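You operate a simulated robot arm through the tools that you are given. There is no shell and no other tool. Be economical: measure what you need, move in short steps, check, and stop when the job is done.

Carry out the task below with a simulated robot arm. There is one attempt and no reset: what you move stays moved.

TASK
Blow the dusty housing clean on the turntable and put it in the blown tray.
Fine: all four sides; shut the nozzle valve before you lift it; leave the dial and the feed valve.
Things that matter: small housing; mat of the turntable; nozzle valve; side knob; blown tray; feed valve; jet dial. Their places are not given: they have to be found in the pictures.

Only the result counts: the job must be done as asked and must still hold three seconds after the hand-in. Knocking over, shifting, dropping, spilling or breaking anything else fails it.

THE ROBOT
A 6-joint arm with a two-finger parallel gripper, fixed in place. Base frame: the origin is at the foot of the arm, x ahead of it, y to its left, z up; the work surface is at about z = 0.8. Lengths are in m, angles in degrees, forces in N, time in s.
With the tool pointing down near the work surface it reaches from about 0.24 to 0.64 m from the base axis. Its first joint turns from -66.0 to 66.0 degrees. Payload 2.7 kg.
The TCP is the grasp point between the finger pads, 0.023 m short of the fingertips. In the tool frame z runs along the fingers and y along their closing line. The gripper opens to 0.094 m. The fingers are 0.038 m wide and 0.01 m thick; the gripper's body (0.054 by 0.096 m) begins 0.039 m behind the TCP.
Orientation is that of the tool frame in the base frame, as a unit quaternion [w, x, y, z]. With the fingers straight down and closing along the base's y, the tool's x points along the base's -x, its y along +y and its z along -z.

THE INTERFACE
- The arm moves only by the tool jog_arm. Its argument "moves" is a list of rows, each a list of 7 numbers: the shift along the tool's x, y, z in units of 30 mm (1.0 is 30 mm), then the turn, a rotation vector about the tool's x, y, z in units of 6 degrees (1.0 is 6 degrees), then the gripper command, from -1 (fully open) to 1 (shut), values between in proportion. In form: [[dx, dy, dz, ax, ay, az, grip], ...]. A call has 1 to 10 rows; each row shifts and turns the commanded pose from where the row before left it, along the tool's axes as they then stand. A call with a number of a shift or a turn outside -1 to 1 is refused whole. Each row takes 0.2 s and may step no farther than 0.05 m and 8.6 degrees from the row before; otherwise, or with a gripper value out of range, the whole call is refused. Where a pose cannot be reached the arm comes as near as it can. A force on the tool above 40 N (or 10 N above the force at the start of the call, whichever is more), or a blocked arm, ends the call early, and 0.2 s more pass. Each finger travels about 0.045 m/s and halts on what it meets, pressing with about 37 N; the grip force reading is that of the motor and also rises with nothing between the fingers. The clock runs only during rows and for 0.2 s after the last one: add rows that do not move to give the fingers time. The reply holds the time, the measured pose of the TCP, the force on the tool along the base axes, the opening and the grip force, in the units named above and with some noise, and new pictures: "pictures" is both (left out), scene, wrist or none.
- Cameras (640 x 400 px; columns grow to the right, rows downward): "scene" is fixed at [0.0617, -0.4211, 1.4042]; the picture's right is [0.89, -0.46, 0.00], its down [-0.25, -0.49, -0.83] and it looks along [0.38, 0.74, -0.55] (base axes); focal length 351 px, centre (320, 200). "wrist" rides on the gripper at [-0.039, 0, -0.044] in the tool frame; the picture's right is [0.00, -1.00, 0.00], its down [0.97, 0.00, -0.24] and it looks along [0.24, 0.00, 0.97] (tool axes); focal length 218 px, centre (320, 200).
- probe_pixels(camera, pixels): there is no depth. For up to 12 entries [column, row, z] of the newest picture of that camera ("zoom" is the newest enlarged one), the place [x, y] in the base frame at which the ray of that pixel passes the height z, good to about 0.003 m. It takes no simulated time.
- inspect(camera, box): a new picture of the part [left, top, right, bottom] of that camera's present view, enlarged. It takes no simulated time.
- sign_off(): hands the job in; it is judged then, once.

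Go step by step. Measure first, check grasps and placings, and put right what went wrong. The budget is 80 turns and 120 pictures, counting those below and the enlarged ones. Unless the task says otherwise, let go and move clear before handing in, and close with one line.

The tools are called after "Emit:" by a JSON object that holds its "op" and its "data". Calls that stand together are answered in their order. jog_arm: Moves the arm, as the interface text tells. Its arguments: {"type":"object","properties":{"moves":{"type":"array"},"pictures":{"type":"string","enum":["both","scene","wrist","none"]}},"required":["moves"]} The other tools are called the same way: probe_pixels (camera, pixels) gives the place at which the rays of pixels pass given heights; inspect (camera, box) takes an enlarged picture of a part of a camera's view; sign_off () hands the job in.

At the start:

```text
t: 0.0
eef_pos: [0.3542, 0.3272, 1.1391]
tool_rot: [0.0, -0.001, 1.0, 0.001]
contact_force: [-0.2, 0.2, -0.5]
opening: 0.0938
gripper_force: 0.1
```

scene: 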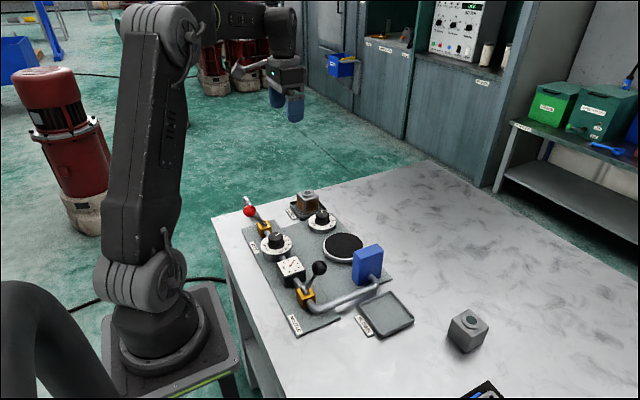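
wrist: 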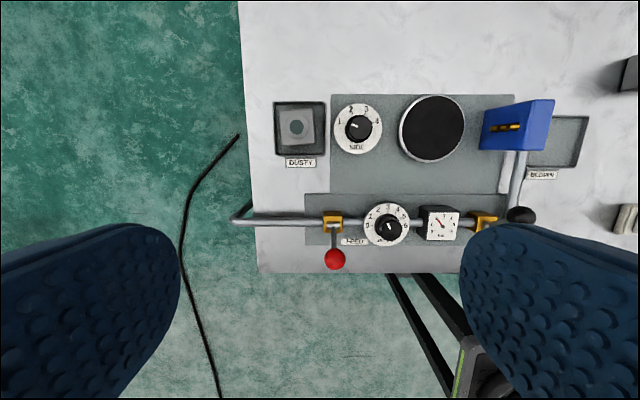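

The pictures show the dusty housing in a tray (scene ~305,203), the dials, the turntable (343,247), the blue nozzle (368,262), the nozzle lever with a black ball (318,268) and the blown tray (385,313). I'll enlarge them first.

Emit:
{"op": "inspect", "data": {"camera": "scene", "box": [230, 180, 430, 345]}}

Emit:
{"op": "inspect", "data": {"camera": "wrist", "box": [240, 80, 600, 280]}}

Emit:
{"op": "probe_pixels", "data": {"camera": "wrist", "pixels": [[296, 127, 0.85], [358, 128, 0.82], [432, 128, 0.82], [516, 126, 0.88], [556, 142, 0.8], [519, 216, 0.88], [481, 222, 0.82], [389, 224, 0.82], [333, 222, 0.82], [335, 259, 0.88], [302, 127, 0.8], [440, 222, 0.82]]}}

Emit:
{"op": "probe_pixels", "data": {"camera": "scene", "pixels": [[307, 195, 0.85], [321, 220, 0.82], [343, 247, 0.82], [368, 255, 0.88], [385, 314, 0.8], [318, 268, 0.88], [305, 298, 0.82], [276, 242, 0.83], [250, 211, 0.88], [307, 208, 0.8]]}}

```text
2.42 times, centred on (330, 262) of scene
```

zoom: 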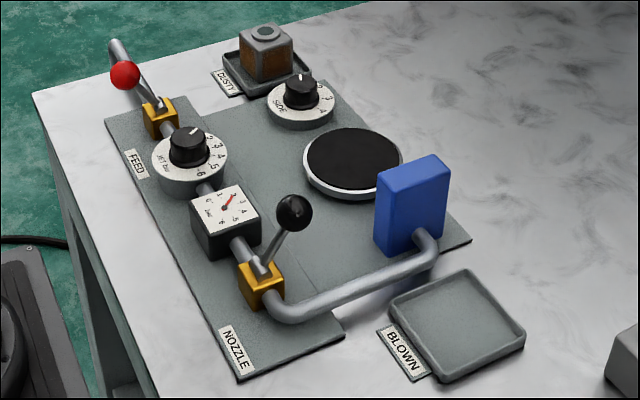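

```text
1.78 times, centred on (420, 180) of wrist
```

zoom: 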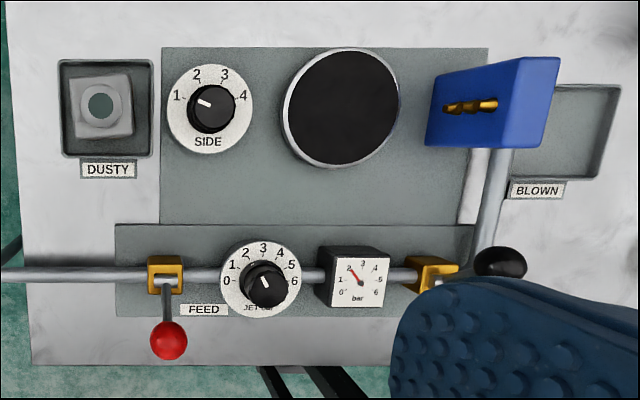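

```text
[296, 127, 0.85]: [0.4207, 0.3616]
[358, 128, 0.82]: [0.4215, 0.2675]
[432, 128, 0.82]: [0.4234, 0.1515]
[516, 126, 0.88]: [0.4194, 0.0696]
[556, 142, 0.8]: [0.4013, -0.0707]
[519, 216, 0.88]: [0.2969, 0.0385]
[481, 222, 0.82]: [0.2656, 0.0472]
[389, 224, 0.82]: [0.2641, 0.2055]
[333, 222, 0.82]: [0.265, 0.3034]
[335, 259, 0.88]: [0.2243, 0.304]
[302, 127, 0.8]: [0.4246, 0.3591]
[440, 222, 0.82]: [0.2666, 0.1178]
```

```text
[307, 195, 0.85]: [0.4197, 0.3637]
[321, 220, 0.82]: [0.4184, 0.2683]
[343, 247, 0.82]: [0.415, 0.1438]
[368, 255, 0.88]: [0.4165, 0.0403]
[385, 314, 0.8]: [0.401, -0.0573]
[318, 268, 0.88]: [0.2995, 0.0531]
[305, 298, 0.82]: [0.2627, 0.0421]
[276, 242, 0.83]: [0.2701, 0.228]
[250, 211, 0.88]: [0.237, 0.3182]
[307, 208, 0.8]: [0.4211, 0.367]
```

The side knob (~0.42,0.268) is at 1, the feed lever leans to -x and the nozzle lever leans to +x, with the gauge at about 2.5 bar. I'll move above the housing (~0.42,0.362) for a closer look.

Emit:
{"op": "jog_arm", "data": {"moves": [[-0.3, 0.233, 0.8, 0, 0, 0, -1], [-0.3, 0.233, 0.8, 0, 0, 0, -1], [-0.3, 0.233, 0.8, 0, 0, 0, -1], [-0.3, 0.233, 0.8, 0, 0, 0, -1], [-0.3, 0.233, 0.8, 0, 0, 0, -1], [0, 0, 0, 0, 0, 0, -1]], "pictures": "wrist"}}

Emit:
{"op": "inspect", "data": {"camera": "wrist", "box": [200, 60, 520, 260]}}

```text
t: 1.4
eef_pos: [0.4007, 0.3623, 1.0181]
tool_rot: [0.0, 0.0, 1.0, 0.001]
contact_force: [0.8, -0.2, -0.6]
opening: 0.0943
gripper_force: 0.1
```

wrist: 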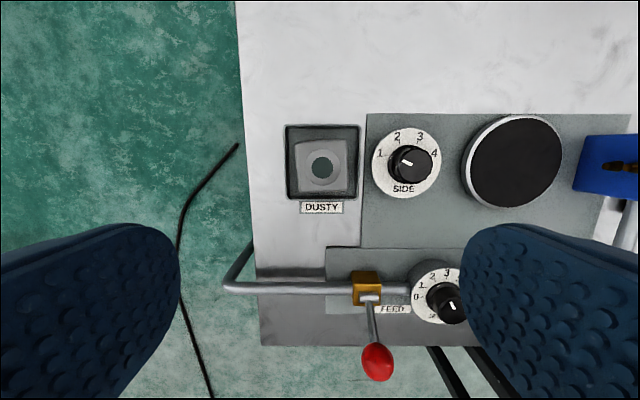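

```text
2.00 times, centred on (360, 160) of wrist
```

zoom: 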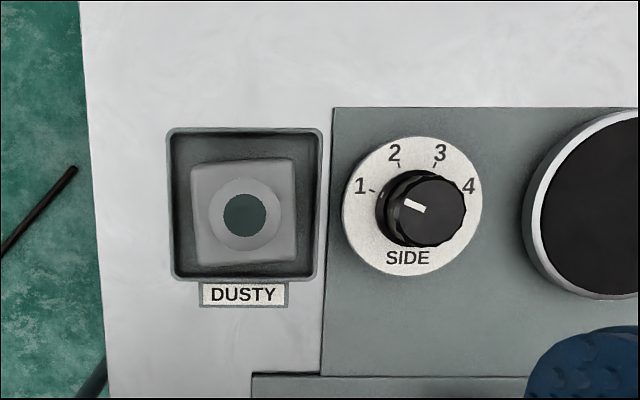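

The housing is yawed about 5° counter-clockwise, and the knob points at 1. I'll measure the housing's corners, the tray and the knob.

Emit:
{"op": "probe_pixels", "data": {"camera": "zoom", "pixels": [[191, 168, 0.85], [294, 158, 0.85], [199, 262, 0.85], [297, 258, 0.85], [244, 214, 0.85], [170, 130, 0.81], [322, 280, 0.81], [420, 207, 0.84], [411, 205, 0.81], [405, 199, 0.84], [425, 212, 0.84], [372, 190, 0.815]]}}

Emit:
{"op": "inspect", "data": {"camera": "wrist", "box": [270, 110, 370, 215]}}

Emit:
{"op": "inspect", "data": {"camera": "scene", "box": [270, 180, 350, 240]}}

```text
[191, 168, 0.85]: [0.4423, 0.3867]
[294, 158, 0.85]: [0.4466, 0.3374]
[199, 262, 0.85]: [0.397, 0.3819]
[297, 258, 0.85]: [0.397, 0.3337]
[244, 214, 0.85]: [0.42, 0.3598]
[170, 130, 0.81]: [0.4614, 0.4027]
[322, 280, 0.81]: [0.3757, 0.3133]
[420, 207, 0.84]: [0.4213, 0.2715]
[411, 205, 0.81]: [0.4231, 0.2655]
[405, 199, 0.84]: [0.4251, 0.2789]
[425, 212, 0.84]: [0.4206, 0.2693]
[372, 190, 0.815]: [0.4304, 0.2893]
```

```text
3.81 times, centred on (320, 162) of wrist
```

zoom: 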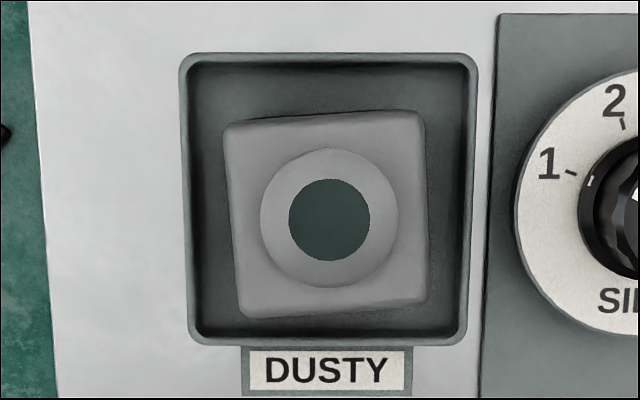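

```text
6.67 times, centred on (310, 210) of scene
```

zoom: 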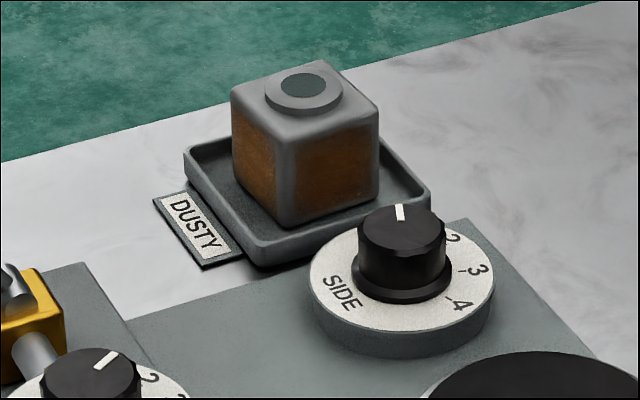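

Housing centre is (0.420, 0.360), about 48 mm wide, top ~0.85, yaw ~+4.5°. I'll turn the gripper about 94.5° so it closes along x, which keeps it clear of the side dial and the nozzle.

Emit:
{"op": "jog_arm", "data": {"moves": [[0, 0, 0, 0, 0, -0.984, -0.5], [0, 0, 0, 0, 0, -0.984, -0.5], [0, 0, 0, 0, 0, -0.984, -0.5], [0, 0, 0, 0, 0, -0.984, -0.5], [0, 0, 0, 0, 0, -0.984, -0.5], [0, 0, 0, 0, 0, -0.984, -0.5], [0, 0, 0, 0, 0, -0.984, -0.5], [0, 0, 0, 0, 0, -0.984, -0.5]], "pictures": "none"}}

Emit:
{"op": "jog_arm", "data": {"moves": [[0, 0, 0, 0, 0, -0.984, -0.5], [0, 0, 0, 0, 0, -0.984, -0.5], [0, 0, 0, 0, 0, -0.984, -0.5], [0, 0, 0, 0, 0, -0.984, -0.5], [0, 0, 0, 0, 0, -0.984, -0.5], [0, 0, 0, 0, 0, -0.984, -0.5], [0, 0, 0, 0, 0, -0.984, -0.5], [0, 0, 0, 0, 0, -0.984, -0.5], [0, 0, 0, 0, 0, 0, -0.5]], "pictures": "both"}}

```text
t: 3.2
eef_pos: [0.3995, 0.3613, 1.018]
tool_rot: [0.001, -0.402, 0.916, 0.001]
contact_force: [-0.1, -0.8, 0.1]
opening: 0.0706
gripper_force: 0.0
```

```text
t: 5.2
eef_pos: [0.4011, 0.3605, 1.0195]
tool_rot: [-0.001, 0.735, -0.678, -0.001]
contact_force: [-0.2, 0.1, 0.8]
opening: 0.0707
gripper_force: 0.1
```

scene: 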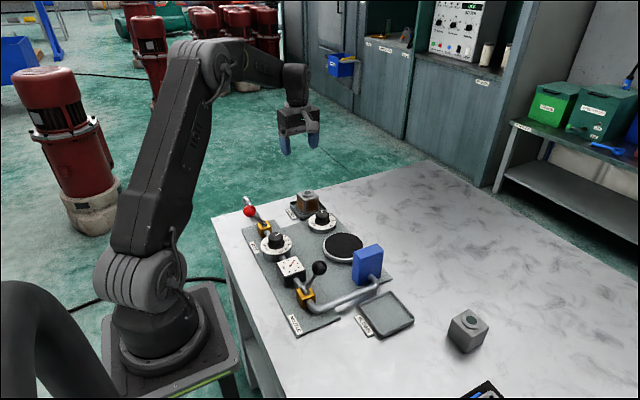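
wrist: 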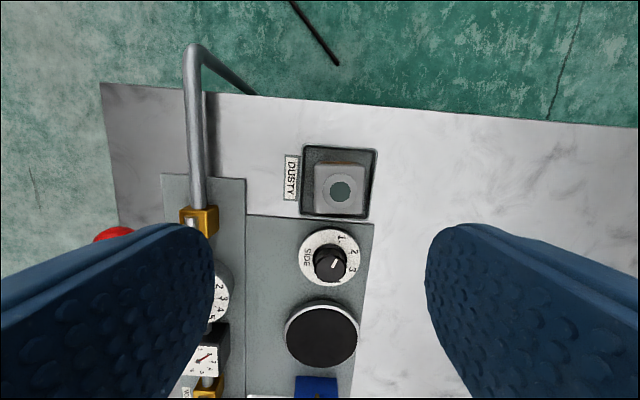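

The gripper is now square to the housing. I'll move over its centre, go part of the way down and check.

Emit:
{"op": "jog_arm", "data": {"moves": [[0.06, -0.65, 0, 0, 0, 0, -0.5], [0, 0, 0.9, 0, 0, 0, -0.5], [0, 0, 0.9, 0, 0, 0, -0.5], [0, 0, 0.9, 0, 0, 0, -0.5], [0, 0, 0.9, 0, 0, 0, -0.5], [0, 0, 0, 0, 0, 0, -0.5]], "pictures": "both"}}

```text
t: 6.6
eef_pos: [0.4192, 0.3609, 0.9095]
tool_rot: [-0.001, 0.735, -0.678, 0.0]
contact_force: [0.5, 0.6, -0.3]
opening: 0.0706
gripper_force: 0.2
```

scene: 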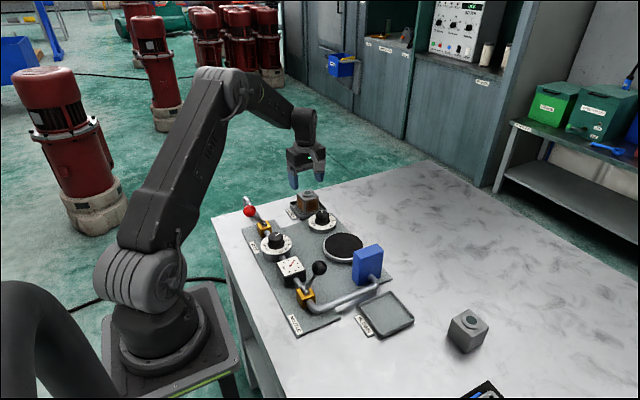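
wrist: 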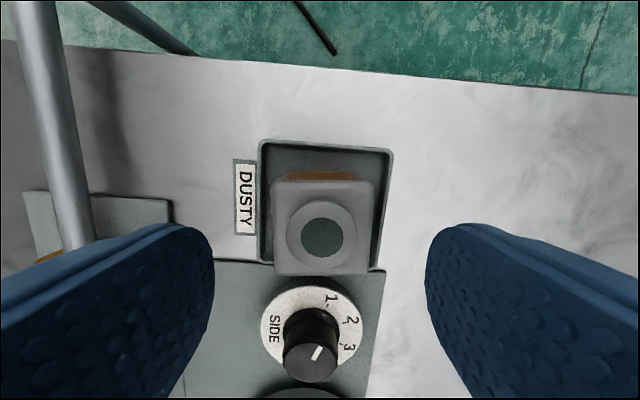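

The housing looks square and centred between the fingers. I'll check its top centre before going down.

Emit:
{"op": "probe_pixels", "data": {"camera": "wrist", "pixels": [[272, 183, 0.85], [374, 181, 0.85], [274, 275, 0.85], [372, 274, 0.85], [265, 265, 0.81], [262, 142, 0.81], [392, 152, 0.81], [311, 363, 0.85]]}}

```text
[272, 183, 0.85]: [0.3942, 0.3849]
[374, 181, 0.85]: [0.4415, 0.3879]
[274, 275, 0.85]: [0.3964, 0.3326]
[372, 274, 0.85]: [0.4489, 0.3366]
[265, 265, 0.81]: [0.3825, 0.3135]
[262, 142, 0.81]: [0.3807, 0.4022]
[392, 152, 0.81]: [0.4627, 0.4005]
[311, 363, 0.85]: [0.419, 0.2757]
```

Centre is confirmed at (0.420, 0.3605). I'll go down to z 0.842 and close.

Emit:
{"op": "jog_arm", "data": {"moves": [[0, 0, 0.75, 0, 0, 0, -0.5], [0, 0, 0.75, 0, 0, 0, -0.5], [0, 0, 0.75, 0, 0, 0, -0.5], [0, 0, 0, 0, 0, 0, -0.5], [0, 0, 0, 0, 0, 0, 0.3], [0, 0, 0, 0, 0, 0, 0.3], [0, 0, 0, 0, 0, 0, 0.3], [0, 0, 0, 0, 0, 0, 0.3]], "pictures": "both"}}

```text
t: 8.4
eef_pos: [0.4196, 0.3621, 0.8435]
tool_rot: [-0.001, 0.735, -0.678, 0.0]
contact_force: [0.3, -0.8, 0.1]
opening: 0.0497
gripper_force: 36.3
```

scene: 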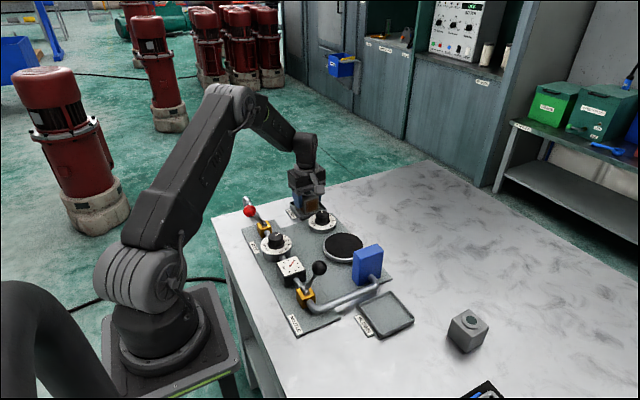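
wrist: 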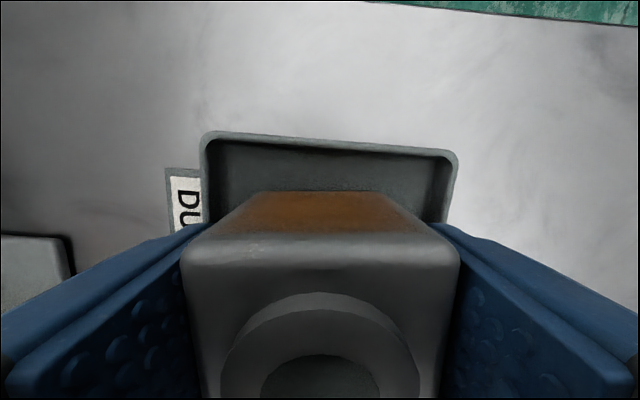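

The grip reads 36 N at 49.7 mm. I'll lift it straight up, square the yaw, and carry it towards the turntable.

Emit:
{"op": "jog_arm", "data": {"moves": [[0, 0, -0.5, 0, 0, 0, 0.3], [0, 0, -0.8, 0, 0, 0, 0.3], [0, 0, -0.9, 0, 0, 0, 0.3], [0, 0, -0.9, 0, 0, 0, 0.3], [0, 0, -0.9, 0, 0, 0.38, 0.3], [0, 0, 0, 0, 0, 0.38, 0.3]], "pictures": "none"}}

Emit:
{"op": "jog_arm", "data": {"moves": [[0.8, 0, 0, 0, 0, 0, 0.3], [0.9, 0, 0, 0, 0, 0, 0.3], [0.9, 0, 0, 0, 0, 0, 0.3], [0.9, 0, 0, 0, 0, 0, 0.3], [0.8, 0, 0, 0, 0, 0, 0.3], [0, 0, 0, 0, 0, 0, 0.3]], "pictures": "both"}}

```text
t: 9.8
eef_pos: [0.4198, 0.363, 0.9613]
tool_rot: [0.001, -0.707, 0.708, 0.001]
contact_force: [-0.5, 0.1, 0.7]
opening: 0.033
gripper_force: 0.0
```

```text
t: 11.2
eef_pos: [0.4192, 0.2329, 0.9622]
tool_rot: [0.001, -0.706, 0.708, 0.0]
contact_force: [-0.5, 0.6, 0.6]
opening: 0.0329
gripper_force: 0.1
```

scene: 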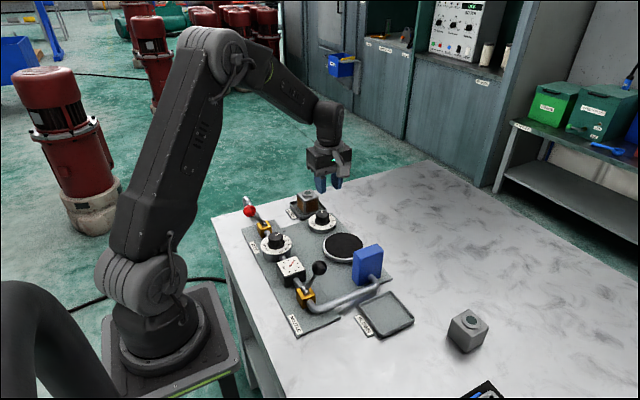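
wrist: 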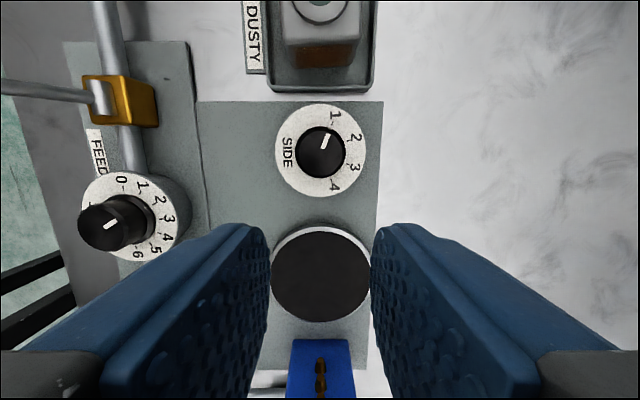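

The fingers are at 33 mm and empty, and the housing is still in its tray, so it slipped out on the lift. I'll go back and look closely before gripping again, deeper and harder.

Emit:
{"op": "jog_arm", "data": {"moves": [[-0.8, 0, 0, 0, 0, 0, -0.5], [-0.9, 0, 0, 0, 0, 0, -0.5], [-0.9, 0, 0, 0, 0, 0, -0.5], [-0.9, 0, 0, 0, 0, 0, -0.5], [-0.8, 0, 0, 0, 0, 0, -0.5], [0, 0, 0.9, 0, 0, 0, -0.5], [0, 0, 0.5, 0, 0, 0, -0.5], [0, 0, 0, 0, 0, 0, -0.5]], "pictures": "wrist"}}

Emit:
{"op": "inspect", "data": {"camera": "scene", "box": [270, 180, 350, 240]}}

```text
t: 13.0
eef_pos: [0.4174, 0.362, 0.9212]
tool_rot: [0.0, -0.707, 0.707, 0.001]
contact_force: [0.1, -0.1, -0.4]
opening: 0.0704
gripper_force: 0.0
```

wrist: 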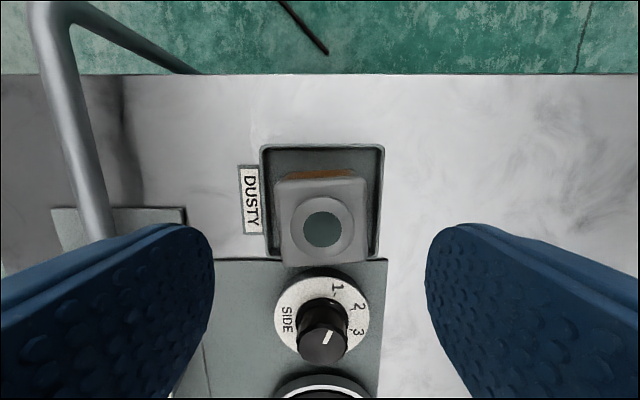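

```text
6.67 times, centred on (310, 210) of scene
```

zoom: 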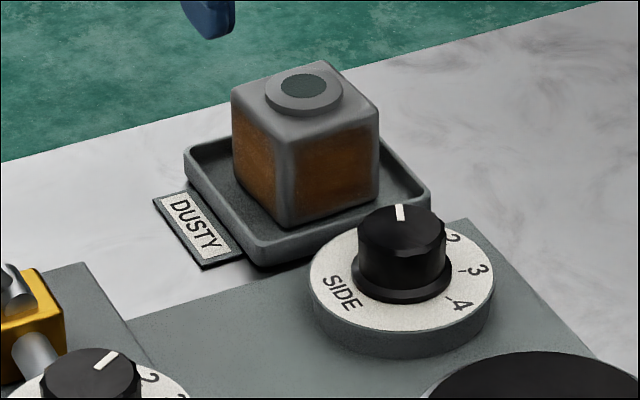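

The housing hasn't moved and is still upright. I'll realign to its yaw, go down to about 0.836 and close fully.

Emit:
{"op": "jog_arm", "data": {"moves": [[0.05, -0.08, 0, 0, 0, -0.38, -0.5], [0, 0, 0.8, 0, 0, -0.38, -0.5], [0, 0, 0.8, 0, 0, 0, -0.4], [0, 0, 0.8, 0, 0, 0, -0.4], [0, 0, 0.42, 0, 0, 0, -0.4], [0, 0, 0, 0, 0, 0, -0.4]], "pictures": "none"}}

Emit:
{"op": "jog_arm", "data": {"moves": [[0, 0, 0, 0, 0, 0, 1], [0, 0, 0, 0, 0, 0, 1], [0, 0, 0, 0, 0, 0, 1], [0, 0, 0, 0, 0, 0, 1], [0, 0, 0, 0, 0, 0, 1]], "pictures": "none"}}

Emit:
{"op": "jog_arm", "data": {"moves": [[0, 0, -0.15, 0, 0, 0, 1], [0, 0, -0.15, 0, 0, 0, 1], [0, 0, -0.15, 0, 0, 0, 1], [0, 0, -0.15, 0, 0, 0, 1], [0, 0, 0, 0, 0, 0, 1]], "pictures": "scene"}}

Emit:
{"op": "inspect", "data": {"camera": "scene", "box": [270, 180, 350, 240]}}

```text
t: 14.4
eef_pos: [0.4221, 0.3596, 0.8373]
tool_rot: [-0.002, 0.734, -0.679, 0.0]
contact_force: [-1.4, -4.9, 14.6]
opening: 0.0668
gripper_force: 0.9
```

```text
t: 15.6
eef_pos: [0.4213, 0.3605, 0.8384]
tool_rot: [-0.002, 0.735, -0.678, 0.0]
contact_force: [0.7, -0.6, 19.7]
opening: 0.05
gripper_force: 37.2
```

```text
t: 16.8
eef_pos: [0.4227, 0.3599, 0.8551]
tool_rot: [-0.001, 0.734, -0.679, -0.001]
contact_force: [0.4, -0.2, -2.0]
opening: 0.0499
gripper_force: 36.7
```

scene: 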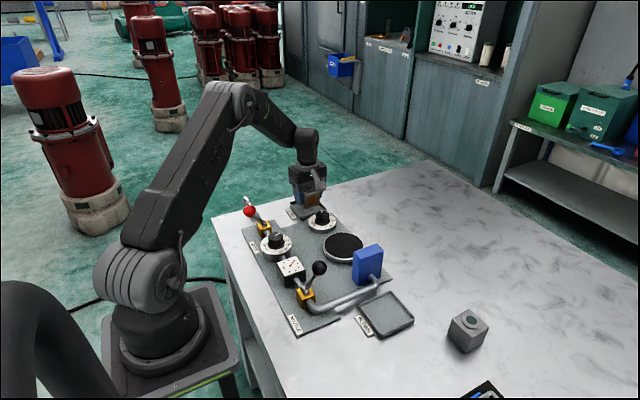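

```text
6.67 times, centred on (310, 210) of scene
```

zoom: 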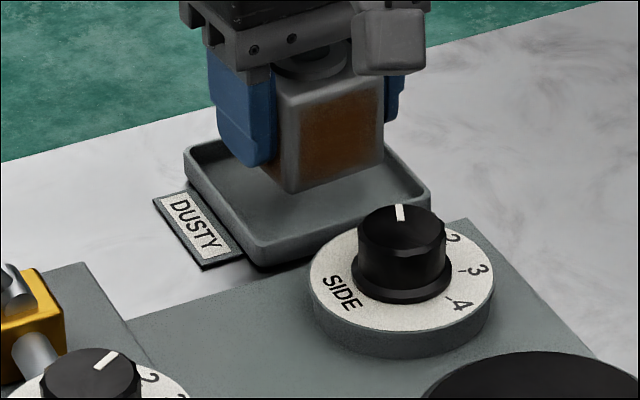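

It's held now: 50 mm opening, 37 N, and clear of the tray in the zoom. I'll lift more gently and turn to square.

Emit:
{"op": "jog_arm", "data": {"moves": [[0, 0, -0.3, 0, 0, 0, 1], [0, 0, -0.4, 0, 0, 0, 1], [0, 0, -0.4, 0, 0, 0, 1], [0, 0, -0.4, 0, 0, 0, 1], [0, 0, -0.4, 0, 0, 0, 1], [0, 0, -0.4, 0, 0, 0.19, 1], [0, 0, -0.3, 0, 0, 0.19, 1], [0, 0, 0, 0, 0, 0.19, 1], [0, 0, 0, 0, 0, 0.19, 1]], "pictures": "none"}}

Emit:
{"op": "jog_arm", "data": {"moves": [[0.2, 0, 0, 0, 0, 0, 1], [0.5, 0, 0, 0, 0, 0, 1], [0.6, 0, 0, 0, 0, 0, 1], [0.6, 0, 0, 0, 0, 0, 1], [0.6, 0, 0, 0, 0, 0, 1], [0.6, 0, 0, 0, 0, 0, 1], [0.6, 0, 0, 0, 0, 0, 1], [0.5, 0, 0, 0, 0, 0, 1], [0.3, 0, 0, 0, 0, 0, 1], [0, 0, 0, 0, 0, 0, 1]], "pictures": "both"}}

```text
t: 18.8
eef_pos: [0.4212, 0.3601, 0.9323]
tool_rot: [0.001, -0.707, 0.707, 0.001]
contact_force: [0.5, -0.9, -1.9]
opening: 0.0499
gripper_force: 37.1
```

```text
t: 21.0
eef_pos: [0.4226, 0.2265, 0.933]
tool_rot: [0.0, -0.707, 0.708, 0.0]
contact_force: [-1.2, -0.7, -1.8]
opening: 0.0501
gripper_force: 36.6
```

scene: 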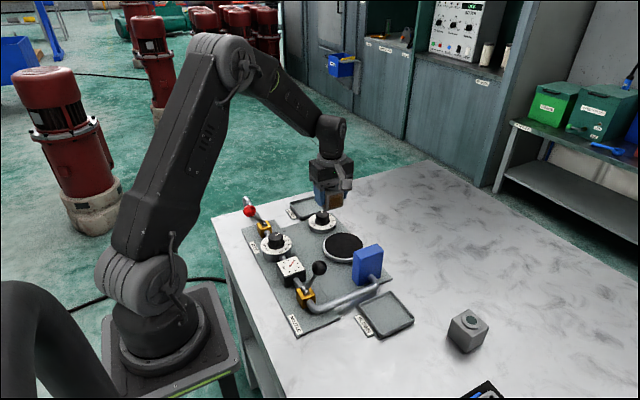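
wrist: 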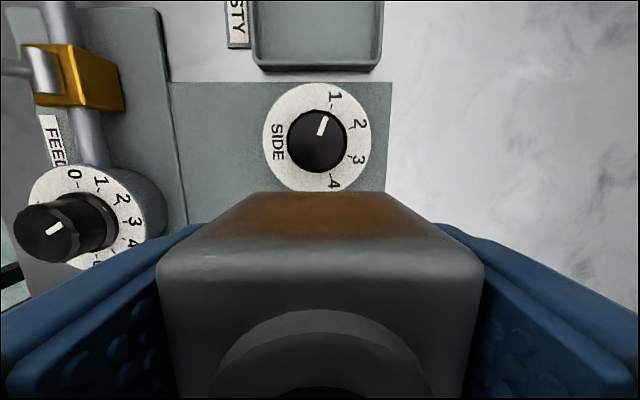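

The housing is secure. I'll probe the knob and its ticks from this near-overhead view, and check the turntable and nozzle in the scene view.

Emit:
{"op": "probe_pixels", "data": {"camera": "wrist", "pixels": [[317, 142, 0.848], [326, 119, 0.848], [318, 134, 0.848], [288, 142, 0.848], [347, 142, 0.848], [317, 138, 0.82], [331, 106, 0.82], [347, 126, 0.82], [346, 155, 0.82], [330, 174, 0.82]]}}

Emit:
{"op": "inspect", "data": {"camera": "wrist", "box": [250, 70, 390, 200]}}

Emit:
{"op": "inspect", "data": {"camera": "scene", "box": [280, 215, 400, 315]}}

```text
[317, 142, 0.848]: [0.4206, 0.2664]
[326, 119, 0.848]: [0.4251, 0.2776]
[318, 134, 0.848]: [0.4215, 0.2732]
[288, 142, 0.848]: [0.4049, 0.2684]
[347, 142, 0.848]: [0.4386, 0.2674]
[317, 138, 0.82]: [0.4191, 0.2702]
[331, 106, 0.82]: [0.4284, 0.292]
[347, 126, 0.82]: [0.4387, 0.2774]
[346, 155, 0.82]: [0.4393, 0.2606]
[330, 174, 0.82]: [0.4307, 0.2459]
```

```text
3.08 times, centred on (320, 135) of wrist
```

zoom: 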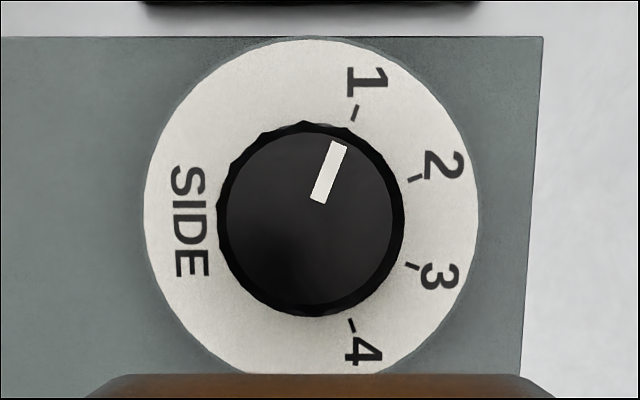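

```text
4.00 times, centred on (340, 265) of scene
```

zoom: 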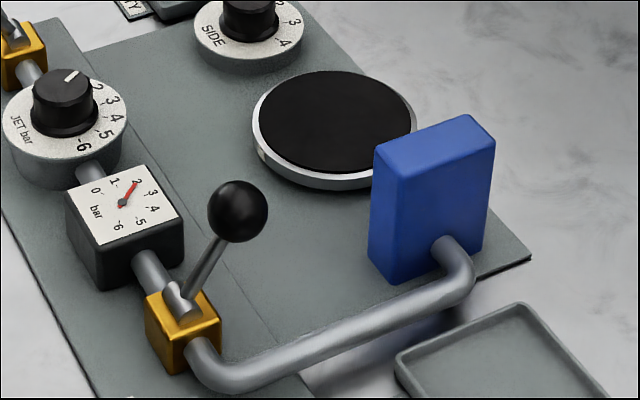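

The ticks sit at 45° steps and the knob turns clockwise from 1 to 4; its centre is (0.421, 0.268). Now I'll carry the housing over the mat centre (~0.4205, 0.1495) and start down.

Emit:
{"op": "jog_arm", "data": {"moves": [[0.3, 0.02, 0, 0, 0, 0, 1], [0.6, 0.02, 0, 0, 0, 0, 1], [0.6, 0.02, 0, 0, 0, 0, 1], [0.6, 0, 0, 0, 0, 0, 1], [0.47, 0, 0, 0, 0, 0, 1], [0, 0, 0.5, 0, 0, 0, 1], [0, 0, 0.6, 0, 0, 0, 1], [0, 0, 0.6, 0, 0, 0, 1], [0, 0, 0.3, 0, 0, 0, 1], [0, 0, 0, 0, 0, 0, 1]], "pictures": "both"}}

Emit:
{"op": "inspect", "data": {"camera": "scene", "box": [290, 190, 410, 290]}}

```text
t: 23.2
eef_pos: [0.418, 0.1465, 0.8717]
tool_rot: [0.001, -0.707, 0.708, 0.0]
contact_force: [-0.4, -0.4, -1.6]
opening: 0.0499
gripper_force: 37.0
```

scene: 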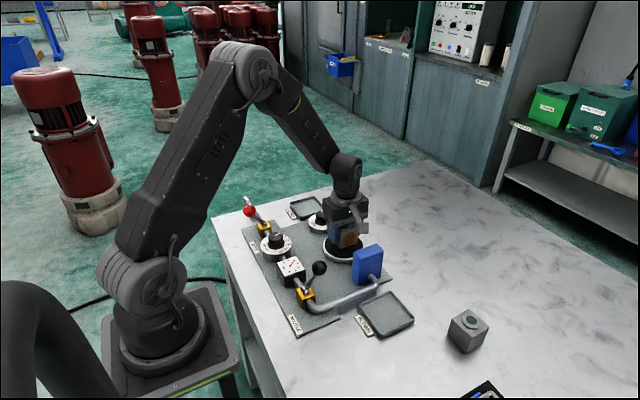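
wrist: 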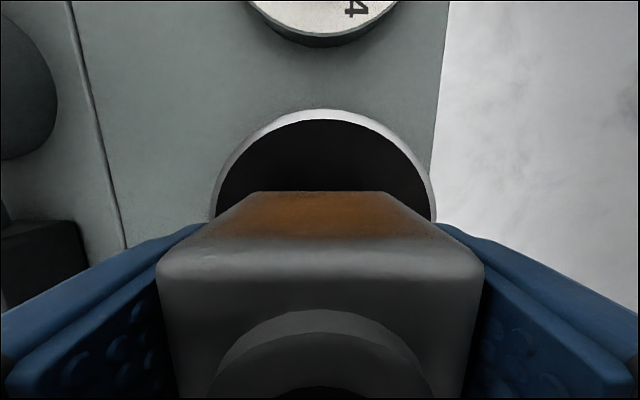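

```text
4.00 times, centred on (350, 240) of scene
```

zoom: 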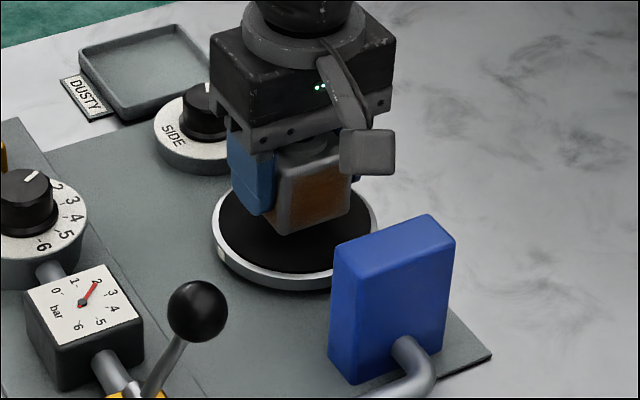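

The mat's back arc shows in the wrist view (top 322,109). I'll probe it to fix the mat centre.

Emit:
{"op": "probe_pixels", "data": {"camera": "wrist", "pixels": [[322, 119, 0.815], [230, 165, 0.815], [412, 165, 0.815], [217, 205, 0.815], [428, 205, 0.815]]}}

Emit:
{"op": "probe_pixels", "data": {"camera": "scene", "pixels": [[319, 242, 0.815], [349, 260, 0.815], [364, 241, 0.815], [325, 253, 0.815]]}}

```text
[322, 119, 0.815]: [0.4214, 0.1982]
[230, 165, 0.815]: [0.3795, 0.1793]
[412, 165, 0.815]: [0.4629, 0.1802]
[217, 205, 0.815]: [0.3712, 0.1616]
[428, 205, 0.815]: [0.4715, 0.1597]
```

```text
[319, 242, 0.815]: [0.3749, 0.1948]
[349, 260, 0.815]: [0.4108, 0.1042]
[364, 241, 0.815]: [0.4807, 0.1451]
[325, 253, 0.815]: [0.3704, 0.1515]
```

Mat centre is about (0.421, 0.148). I'll make a slight x correction, then lower in small steps watching the force.

Emit:
{"op": "jog_arm", "data": {"moves": [[0, -0.06, 0.3, 0, 0, 0, 1], [0, 0, 0.2, 0, 0, 0, 1], [0, 0, 0, 0, 0, 0, 1]], "pictures": "none"}}

Emit:
{"op": "jog_arm", "data": {"moves": [[0, 0, 0.1, 0, 0, 0, 1], [0, 0, 0.05, 0, 0, 0, 1], [0, 0, 0, 0, 0, 0, 1]], "pictures": "none"}}

Emit:
{"op": "inspect", "data": {"camera": "scene", "box": [310, 210, 390, 270]}}

```text
t: 24.0
eef_pos: [0.4214, 0.1479, 0.8577]
tool_rot: [0.0, -0.706, 0.708, 0.0]
contact_force: [-5.2, -3.0, 11.0]
opening: 0.05
gripper_force: 37.0
```

```text
t: 24.8
eef_pos: [0.4228, 0.1483, 0.8539]
tool_rot: [0.003, -0.707, 0.707, 0.0]
contact_force: [-6.1, -3.6, 32.0]
opening: 0.0499
gripper_force: 37.2
```

```text
6.67 times, centred on (350, 240) of scene
```

zoom: 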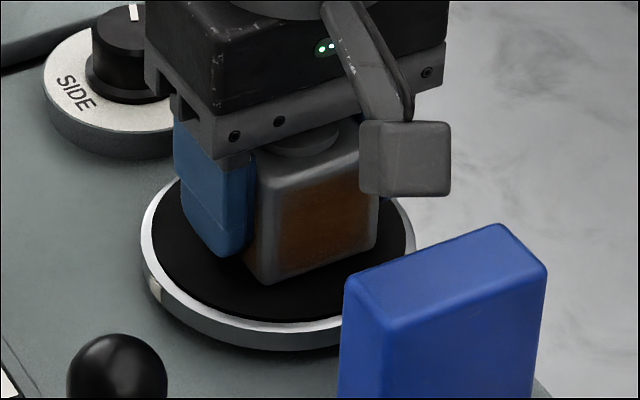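

The housing is seated on the mat (32 N down). I'll ease off, open and rise straight up.

Emit:
{"op": "jog_arm", "data": {"moves": [[0, 0, -0.12, 0, 0, 0, 1], [0, 0, 0, 0, 0, 0, -0.4], [0, 0, 0, 0, 0, 0, -0.4], [0, 0, 0, 0, 0, 0, -0.4], [0, 0, -0.5, 0, 0, 0, -0.4], [0, 0, -0.8, 0, 0, 0, -0.4], [0, 0, -0.8, 0, 0, 0, -0.4], [0, 0, -0.8, 0, 0, 0, -0.4], [0, 0, 0, 0, 0, 0, -0.4]], "pictures": "both"}}

Emit:
{"op": "inspect", "data": {"camera": "scene", "box": [280, 215, 400, 315]}}

```text
t: 26.8
eef_pos: [0.4218, 0.1469, 0.9455]
tool_rot: [0.0, -0.706, 0.708, 0.001]
contact_force: [0.5, 0.0, 0.6]
opening: 0.0658
gripper_force: 0.1
```

scene: 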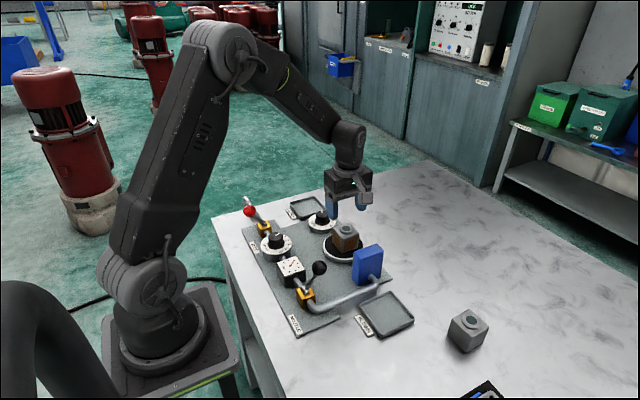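
wrist: 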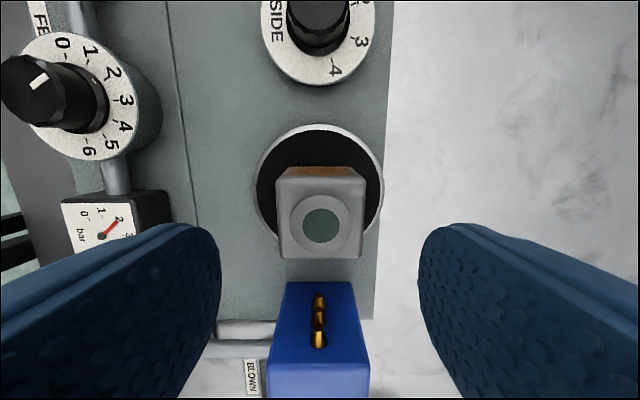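

```text
4.00 times, centred on (340, 265) of scene
```

zoom: 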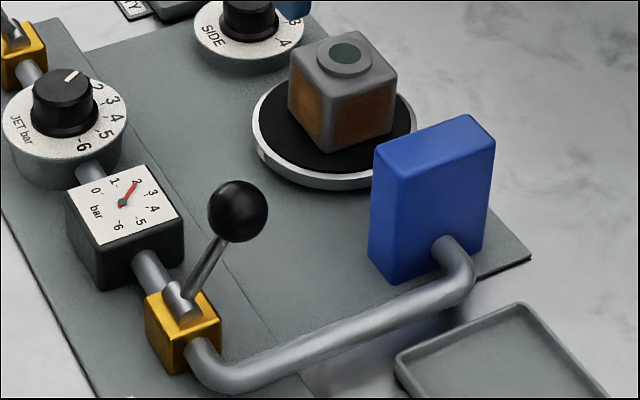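

The housing is on the mat, square to the blue nozzle, and its slits face it. Next is the nozzle lever: I'll close the fingers and move to the +x side of its black ball (~0.296, 0.046, 0.888).

Emit:
{"op": "jog_arm", "data": {"moves": [[0, 0, -0.7, 0, 0, 0, 1], [0.84, 0.6, 0, 0, 0, 0, 1], [0.84, 0.6, 0, 0, 0, 0, 1], [0.84, 0.6, 0, 0, 0, 0, 1], [0.84, 0.6, 0, 0, 0, 0, 1], [0, 0, 0, 0, 0, 0, 1], [0, 0, 0, 0, 0, 0, 1]], "pictures": "both"}}

Emit:
{"op": "inspect", "data": {"camera": "scene", "box": [270, 210, 390, 310]}}

```text
t: 28.4
eef_pos: [0.3494, 0.0481, 0.9661]
tool_rot: [0.001, -0.706, 0.708, 0.0]
contact_force: [-0.4, 0.1, -0.1]
opening: 0.0002
gripper_force: 36.5
```

scene: 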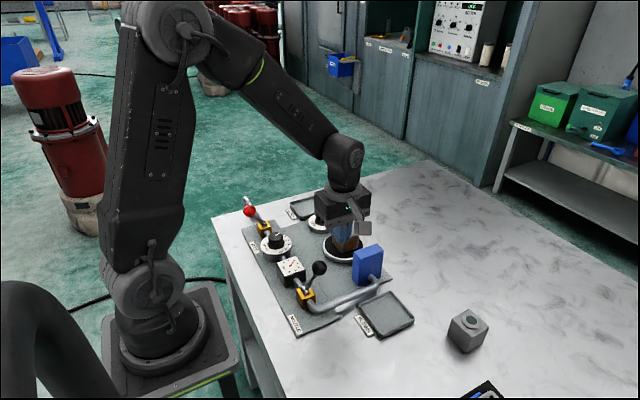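
wrist: 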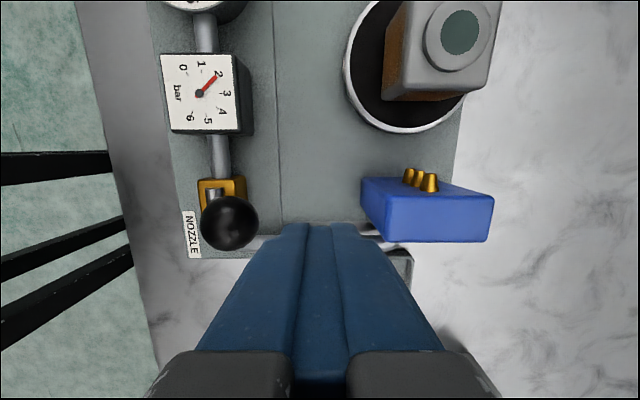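

```text
4.00 times, centred on (330, 260) of scene
```

zoom: 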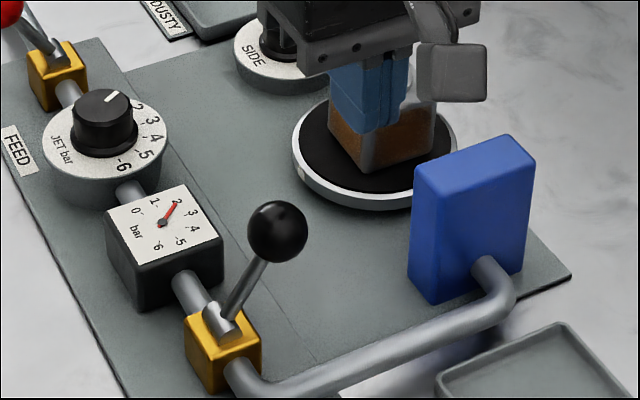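

The hub's axis runs along the pipe (y), so the lever swings in x. I'll measure the ball.

Emit:
{"op": "probe_pixels", "data": {"camera": "wrist", "pixels": [[230, 222, 0.888], [202, 222, 0.888], [259, 222, 0.888], [223, 190, 0.83]]}}

Emit:
{"op": "probe_pixels", "data": {"camera": "scene", "pixels": [[318.7, 268, 0.888], [311, 268, 0.888], [325.7, 268, 0.888]]}}

```text
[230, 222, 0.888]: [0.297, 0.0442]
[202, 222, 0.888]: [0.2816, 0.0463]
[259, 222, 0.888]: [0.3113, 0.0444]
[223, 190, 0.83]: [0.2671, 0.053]
```

```text
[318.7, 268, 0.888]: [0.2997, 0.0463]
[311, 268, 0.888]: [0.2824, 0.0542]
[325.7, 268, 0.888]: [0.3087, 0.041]
```

The ball is at (0.298, 0.0455, 0.888) with radius ~14.5 mm. I'll go down beside it and push towards -x.

Emit:
{"op": "jog_arm", "data": {"moves": [[0.08, 0, 0.7, 0, 0, 0, 1], [0, 0, 0.7, 0, 0, 0, 1], [0, 0, 0.7, 0, 0, 0, 1], [0, 0.4, 0, 0, 0, 0, 1], [0, 0.4, 0, 0, 0, 0, 1], [0, 0.4, 0, 0, 0, 0, 1], [0, 0.4, 0, 0, 0, 0, 1], [0, 0, 0, 0, 0, 0, 1]], "pictures": "both"}}

Emit:
{"op": "inspect", "data": {"camera": "scene", "box": [270, 210, 390, 310]}}

```text
t: 29.9
eef_pos: [0.3172, 0.0472, 0.9053]
tool_rot: [-0.012, 0.708, -0.706, 0.007]
contact_force: [1.2, -0.8, 1.2]
opening: 0.0
gripper_force: 37.2
stopped in row 7: the force on the tool passed its limit (the readings are from after the stop); the commanded pose is now the measured one
```

scene: 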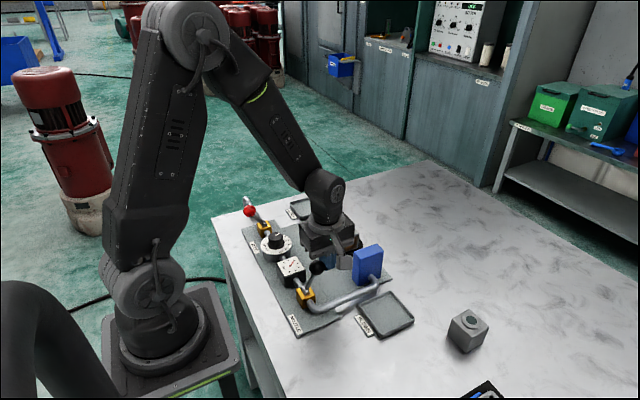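
wrist: 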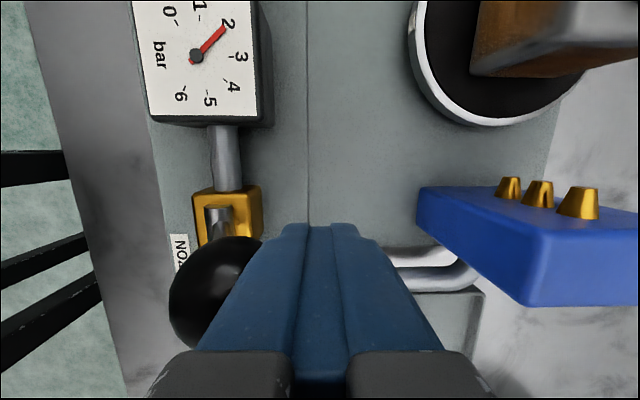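

```text
4.00 times, centred on (330, 260) of scene
```

zoom: 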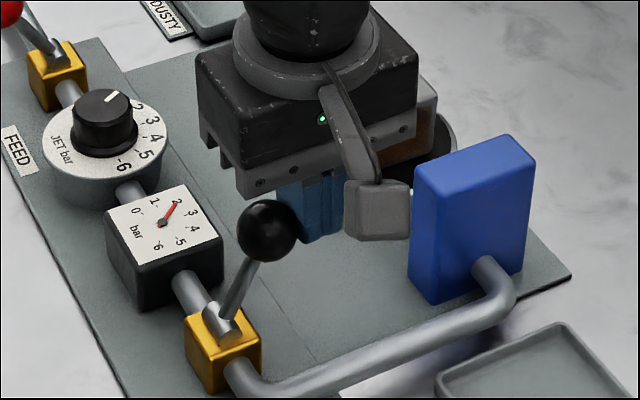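

The ball moved a few mm before the force stop, so the valve is stiff. I'll push on in smaller steps.

Emit:
{"op": "jog_arm", "data": {"moves": [[0, 0.12, 0, 0, 0, 0, 1], [0, 0.12, 0, 0, 0, 0, 1], [0, 0.12, 0, 0, 0, 0, 1], [0, 0.12, 0, 0, 0, 0, 1]], "pictures": "none"}}

Emit:
{"op": "inspect", "data": {"camera": "scene", "box": [270, 210, 390, 310]}}

```text
t: 30.7
eef_pos: [0.3121, 0.0474, 0.909]
tool_rot: [-0.018, 0.708, -0.705, 0.012]
contact_force: [1.4, -0.6, 1.7]
opening: 0.0003
gripper_force: 36.8
stopped in row 3: the force on the tool passed its limit (the readings are from after the stop); the commanded pose is now the measured one
```

```text
4.00 times, centred on (330, 260) of scene
```

zoom: 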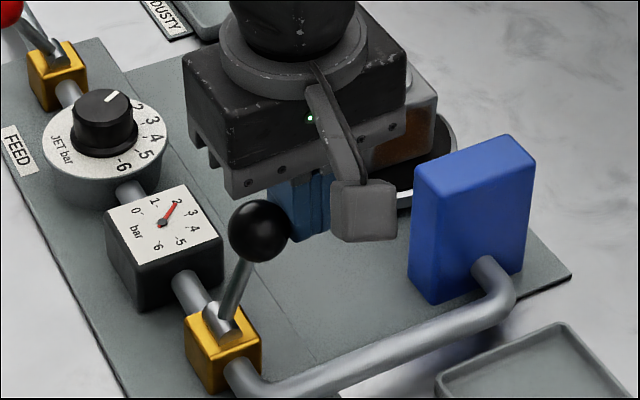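

The lever is moving but needs a lot of force, and the tool has tilted ~2.4°. I'll correct the tilt and push on more slowly.

Emit:
{"op": "jog_arm", "data": {"moves": [[0, 0.05, 0.1, -0.2, 0, 0, 1], [0, 0.05, 0, -0.1, 0, 0, 1], [0, 0.05, 0, 0, 0, 0, 1], [0, 0.05, 0, 0, 0, 0, 1], [0, 0.05, 0, 0, 0, 0, 1], [0, 0.05, 0, 0, 0, 0, 1]], "pictures": "none"}}

Emit:
{"op": "jog_arm", "data": {"moves": [[0, 0.05, 0, 0, 0, 0, 1], [0, 0.05, 0, 0, 0, 0, 1], [0, 0.05, 0, 0, 0, 0, 1], [0, 0.05, 0, 0, 0, 0, 1], [0, 0.05, 0, 0, 0, 0, 1], [0, 0.05, 0, 0, 0, 0, 1]], "pictures": "none"}}

Emit:
{"op": "inspect", "data": {"camera": "scene", "box": [270, 210, 390, 310]}}

```text
t: 31.6
eef_pos: [0.3122, 0.0475, 0.9061]
tool_rot: [-0.012, 0.708, -0.706, 0.002]
contact_force: [1.6, -1.5, 1.9]
opening: 0.0002
gripper_force: 37.7
stopped in row 4: the force on the tool passed its limit (the readings are from after the stop); the commanded pose is now the measured one
```

```text
t: 33.0
eef_pos: [0.3069, 0.0499, 0.9093]
tool_rot: [-0.018, 0.709, -0.705, 0.007]
contact_force: [1.7, -0.3, 2.6]
opening: 0.0004
gripper_force: 37.2
stopped in row 6: the force on the tool passed its limit (the readings are from after the stop); the commanded pose is now the measured one
```

```text
4.00 times, centred on (330, 260) of scene
```

zoom: 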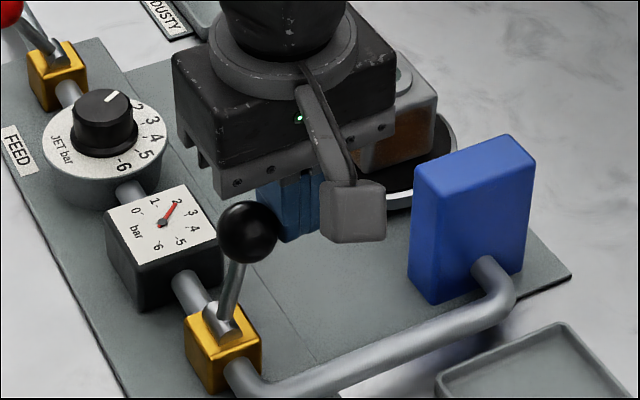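

The lever keeps turning but needs close to 40 N. I'll preload just under the limit first, then push steadily in a second call.

Emit:
{"op": "jog_arm", "data": {"moves": [[0, 0.06, 0.06, -0.3, 0, 0, 1], [0, 0.03, 0, 0, 0, 0, 1]], "pictures": "none"}}

```text
t: 33.6
eef_pos: [0.3023, 0.0499, 0.9067]
tool_rot: [-0.004, 0.71, -0.705, -0.006]
contact_force: [0.3, 0.3, -0.1]
opening: 0.0002
gripper_force: 36.8
```

There's no force now although the tool moved 5 mm. I'll continue and look.

Emit:
{"op": "jog_arm", "data": {"moves": [[0, 0.1, 0, 0, 0, 0, 1], [0, 0.1, 0, 0, 0, 0, 1], [0, 0.1, 0, 0, 0, 0, 1], [0, 0.1, 0, 0, 0, 0, 1], [0, 0.1, 0, 0, 0, 0, 1], [0, 0.1, 0, 0, 0, 0, 1]], "pictures": "wrist"}}

Emit:
{"op": "inspect", "data": {"camera": "scene", "box": [270, 210, 390, 310]}}

```text
t: 35.0
eef_pos: [0.2844, 0.0488, 0.9083]
tool_rot: [-0.005, 0.71, -0.704, -0.005]
contact_force: [-0.1, 0.4, -0.9]
opening: 0.0001
gripper_force: 37.0
```

wrist: 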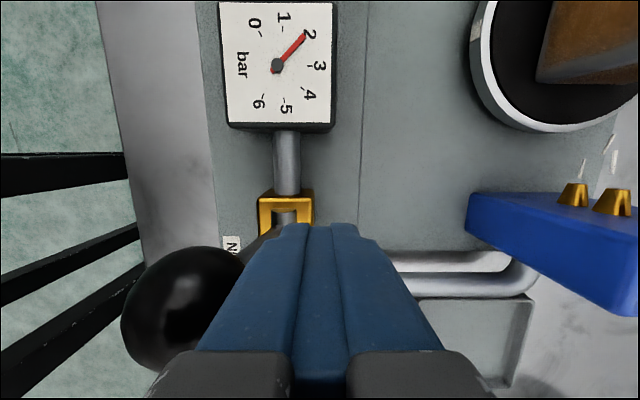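

```text
4.00 times, centred on (330, 260) of scene
```

zoom: 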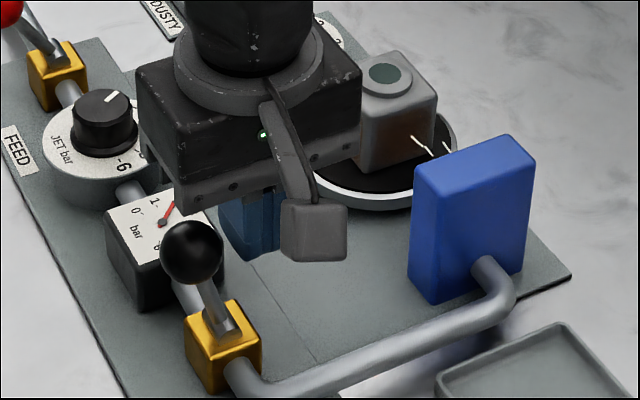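

The lever has snapped over to -x, and white jet streaks now reach the housing. I'll rise clear and go to the side knob.

Emit:
{"op": "jog_arm", "data": {"moves": [[0, -0.2, -0.3, 0, 0, 0, 1], [0, 0, -0.8, 0, 0.13, 0, 1], [0, 0, -0.8, 0, 0, 0, 1], [0, 0, 0, 0, 0, 0, 1]], "pictures": "none"}}

Emit:
{"op": "jog_arm", "data": {"moves": [[-0.81, -0.48, 0, 0, 0, 0, -0.1], [-0.81, -0.48, 0, 0, 0, 0, -0.1], [-0.81, -0.48, 0, 0, 0, 0, -0.1], [-0.81, -0.48, 0, 0, 0, 0, -0.1], [-0.81, -0.48, 0, 0, 0, 0, -0.1], [-0.81, -0.48, 0, 0, 0, 0, -0.1], [-0.81, -0.48, 0, 0, 0, 0, -0.1], [-0.81, -0.48, 0, 0, 0, 0, -0.1], [-0.81, -0.48, 0, 0, 0, 0, -0.1], [0, 0, 0, 0, 0, 0, -0.1]], "pictures": "both"}}

Emit:
{"op": "inspect", "data": {"camera": "scene", "box": [280, 215, 400, 315]}}

```text
t: 36.0
eef_pos: [0.2899, 0.0489, 0.9652]
tool_rot: [-0.001, 0.71, -0.705, 0.001]
contact_force: [-0.3, 0.6, 0.5]
opening: 0.0001
gripper_force: 37.5
```

```text
t: 38.2
eef_pos: [0.4209, 0.27, 0.9647]
tool_rot: [0.0, 0.709, -0.705, 0.0]
contact_force: [0.2, -0.6, -0.1]
opening: 0.0516
gripper_force: 0.1
```

scene: 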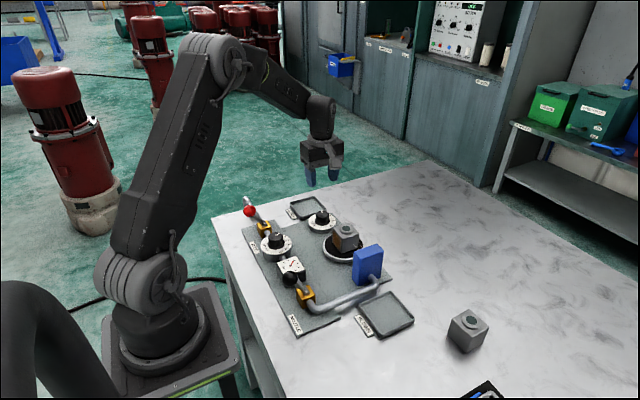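
wrist: 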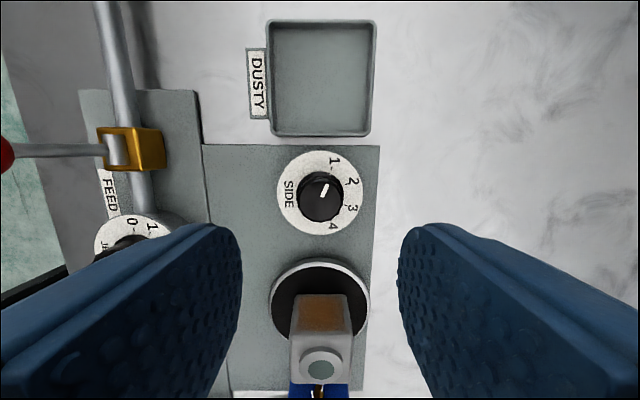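

```text
4.00 times, centred on (340, 265) of scene
```

zoom: 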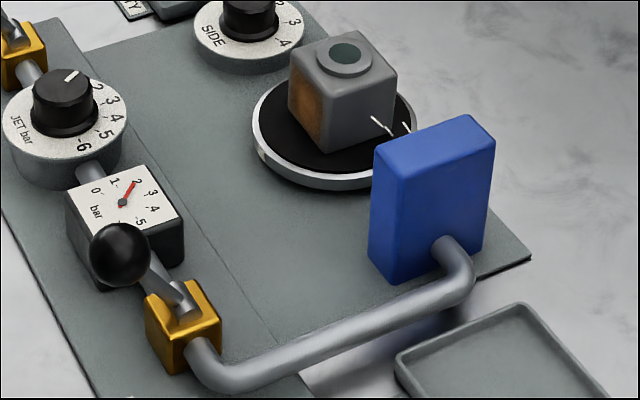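

The -y face is already clean. I'll measure the knob from this view and from the scene view.

Emit:
{"op": "probe_pixels", "data": {"camera": "wrist", "pixels": [[321, 197, 0.848], [298, 199, 0.848], [344, 199, 0.848], [319, 192, 0.822]]}}

Emit:
{"op": "probe_pixels", "data": {"camera": "scene", "pixels": [[322.3, 213.75, 0.848], [315.8, 216, 0.848], [328.7, 216, 0.848]]}}

```text
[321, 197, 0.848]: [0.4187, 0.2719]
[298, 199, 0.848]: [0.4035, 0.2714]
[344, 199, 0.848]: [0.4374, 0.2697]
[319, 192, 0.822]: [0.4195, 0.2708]
```

```text
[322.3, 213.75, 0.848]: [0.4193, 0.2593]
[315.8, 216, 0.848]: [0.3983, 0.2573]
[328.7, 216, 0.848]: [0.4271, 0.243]
```

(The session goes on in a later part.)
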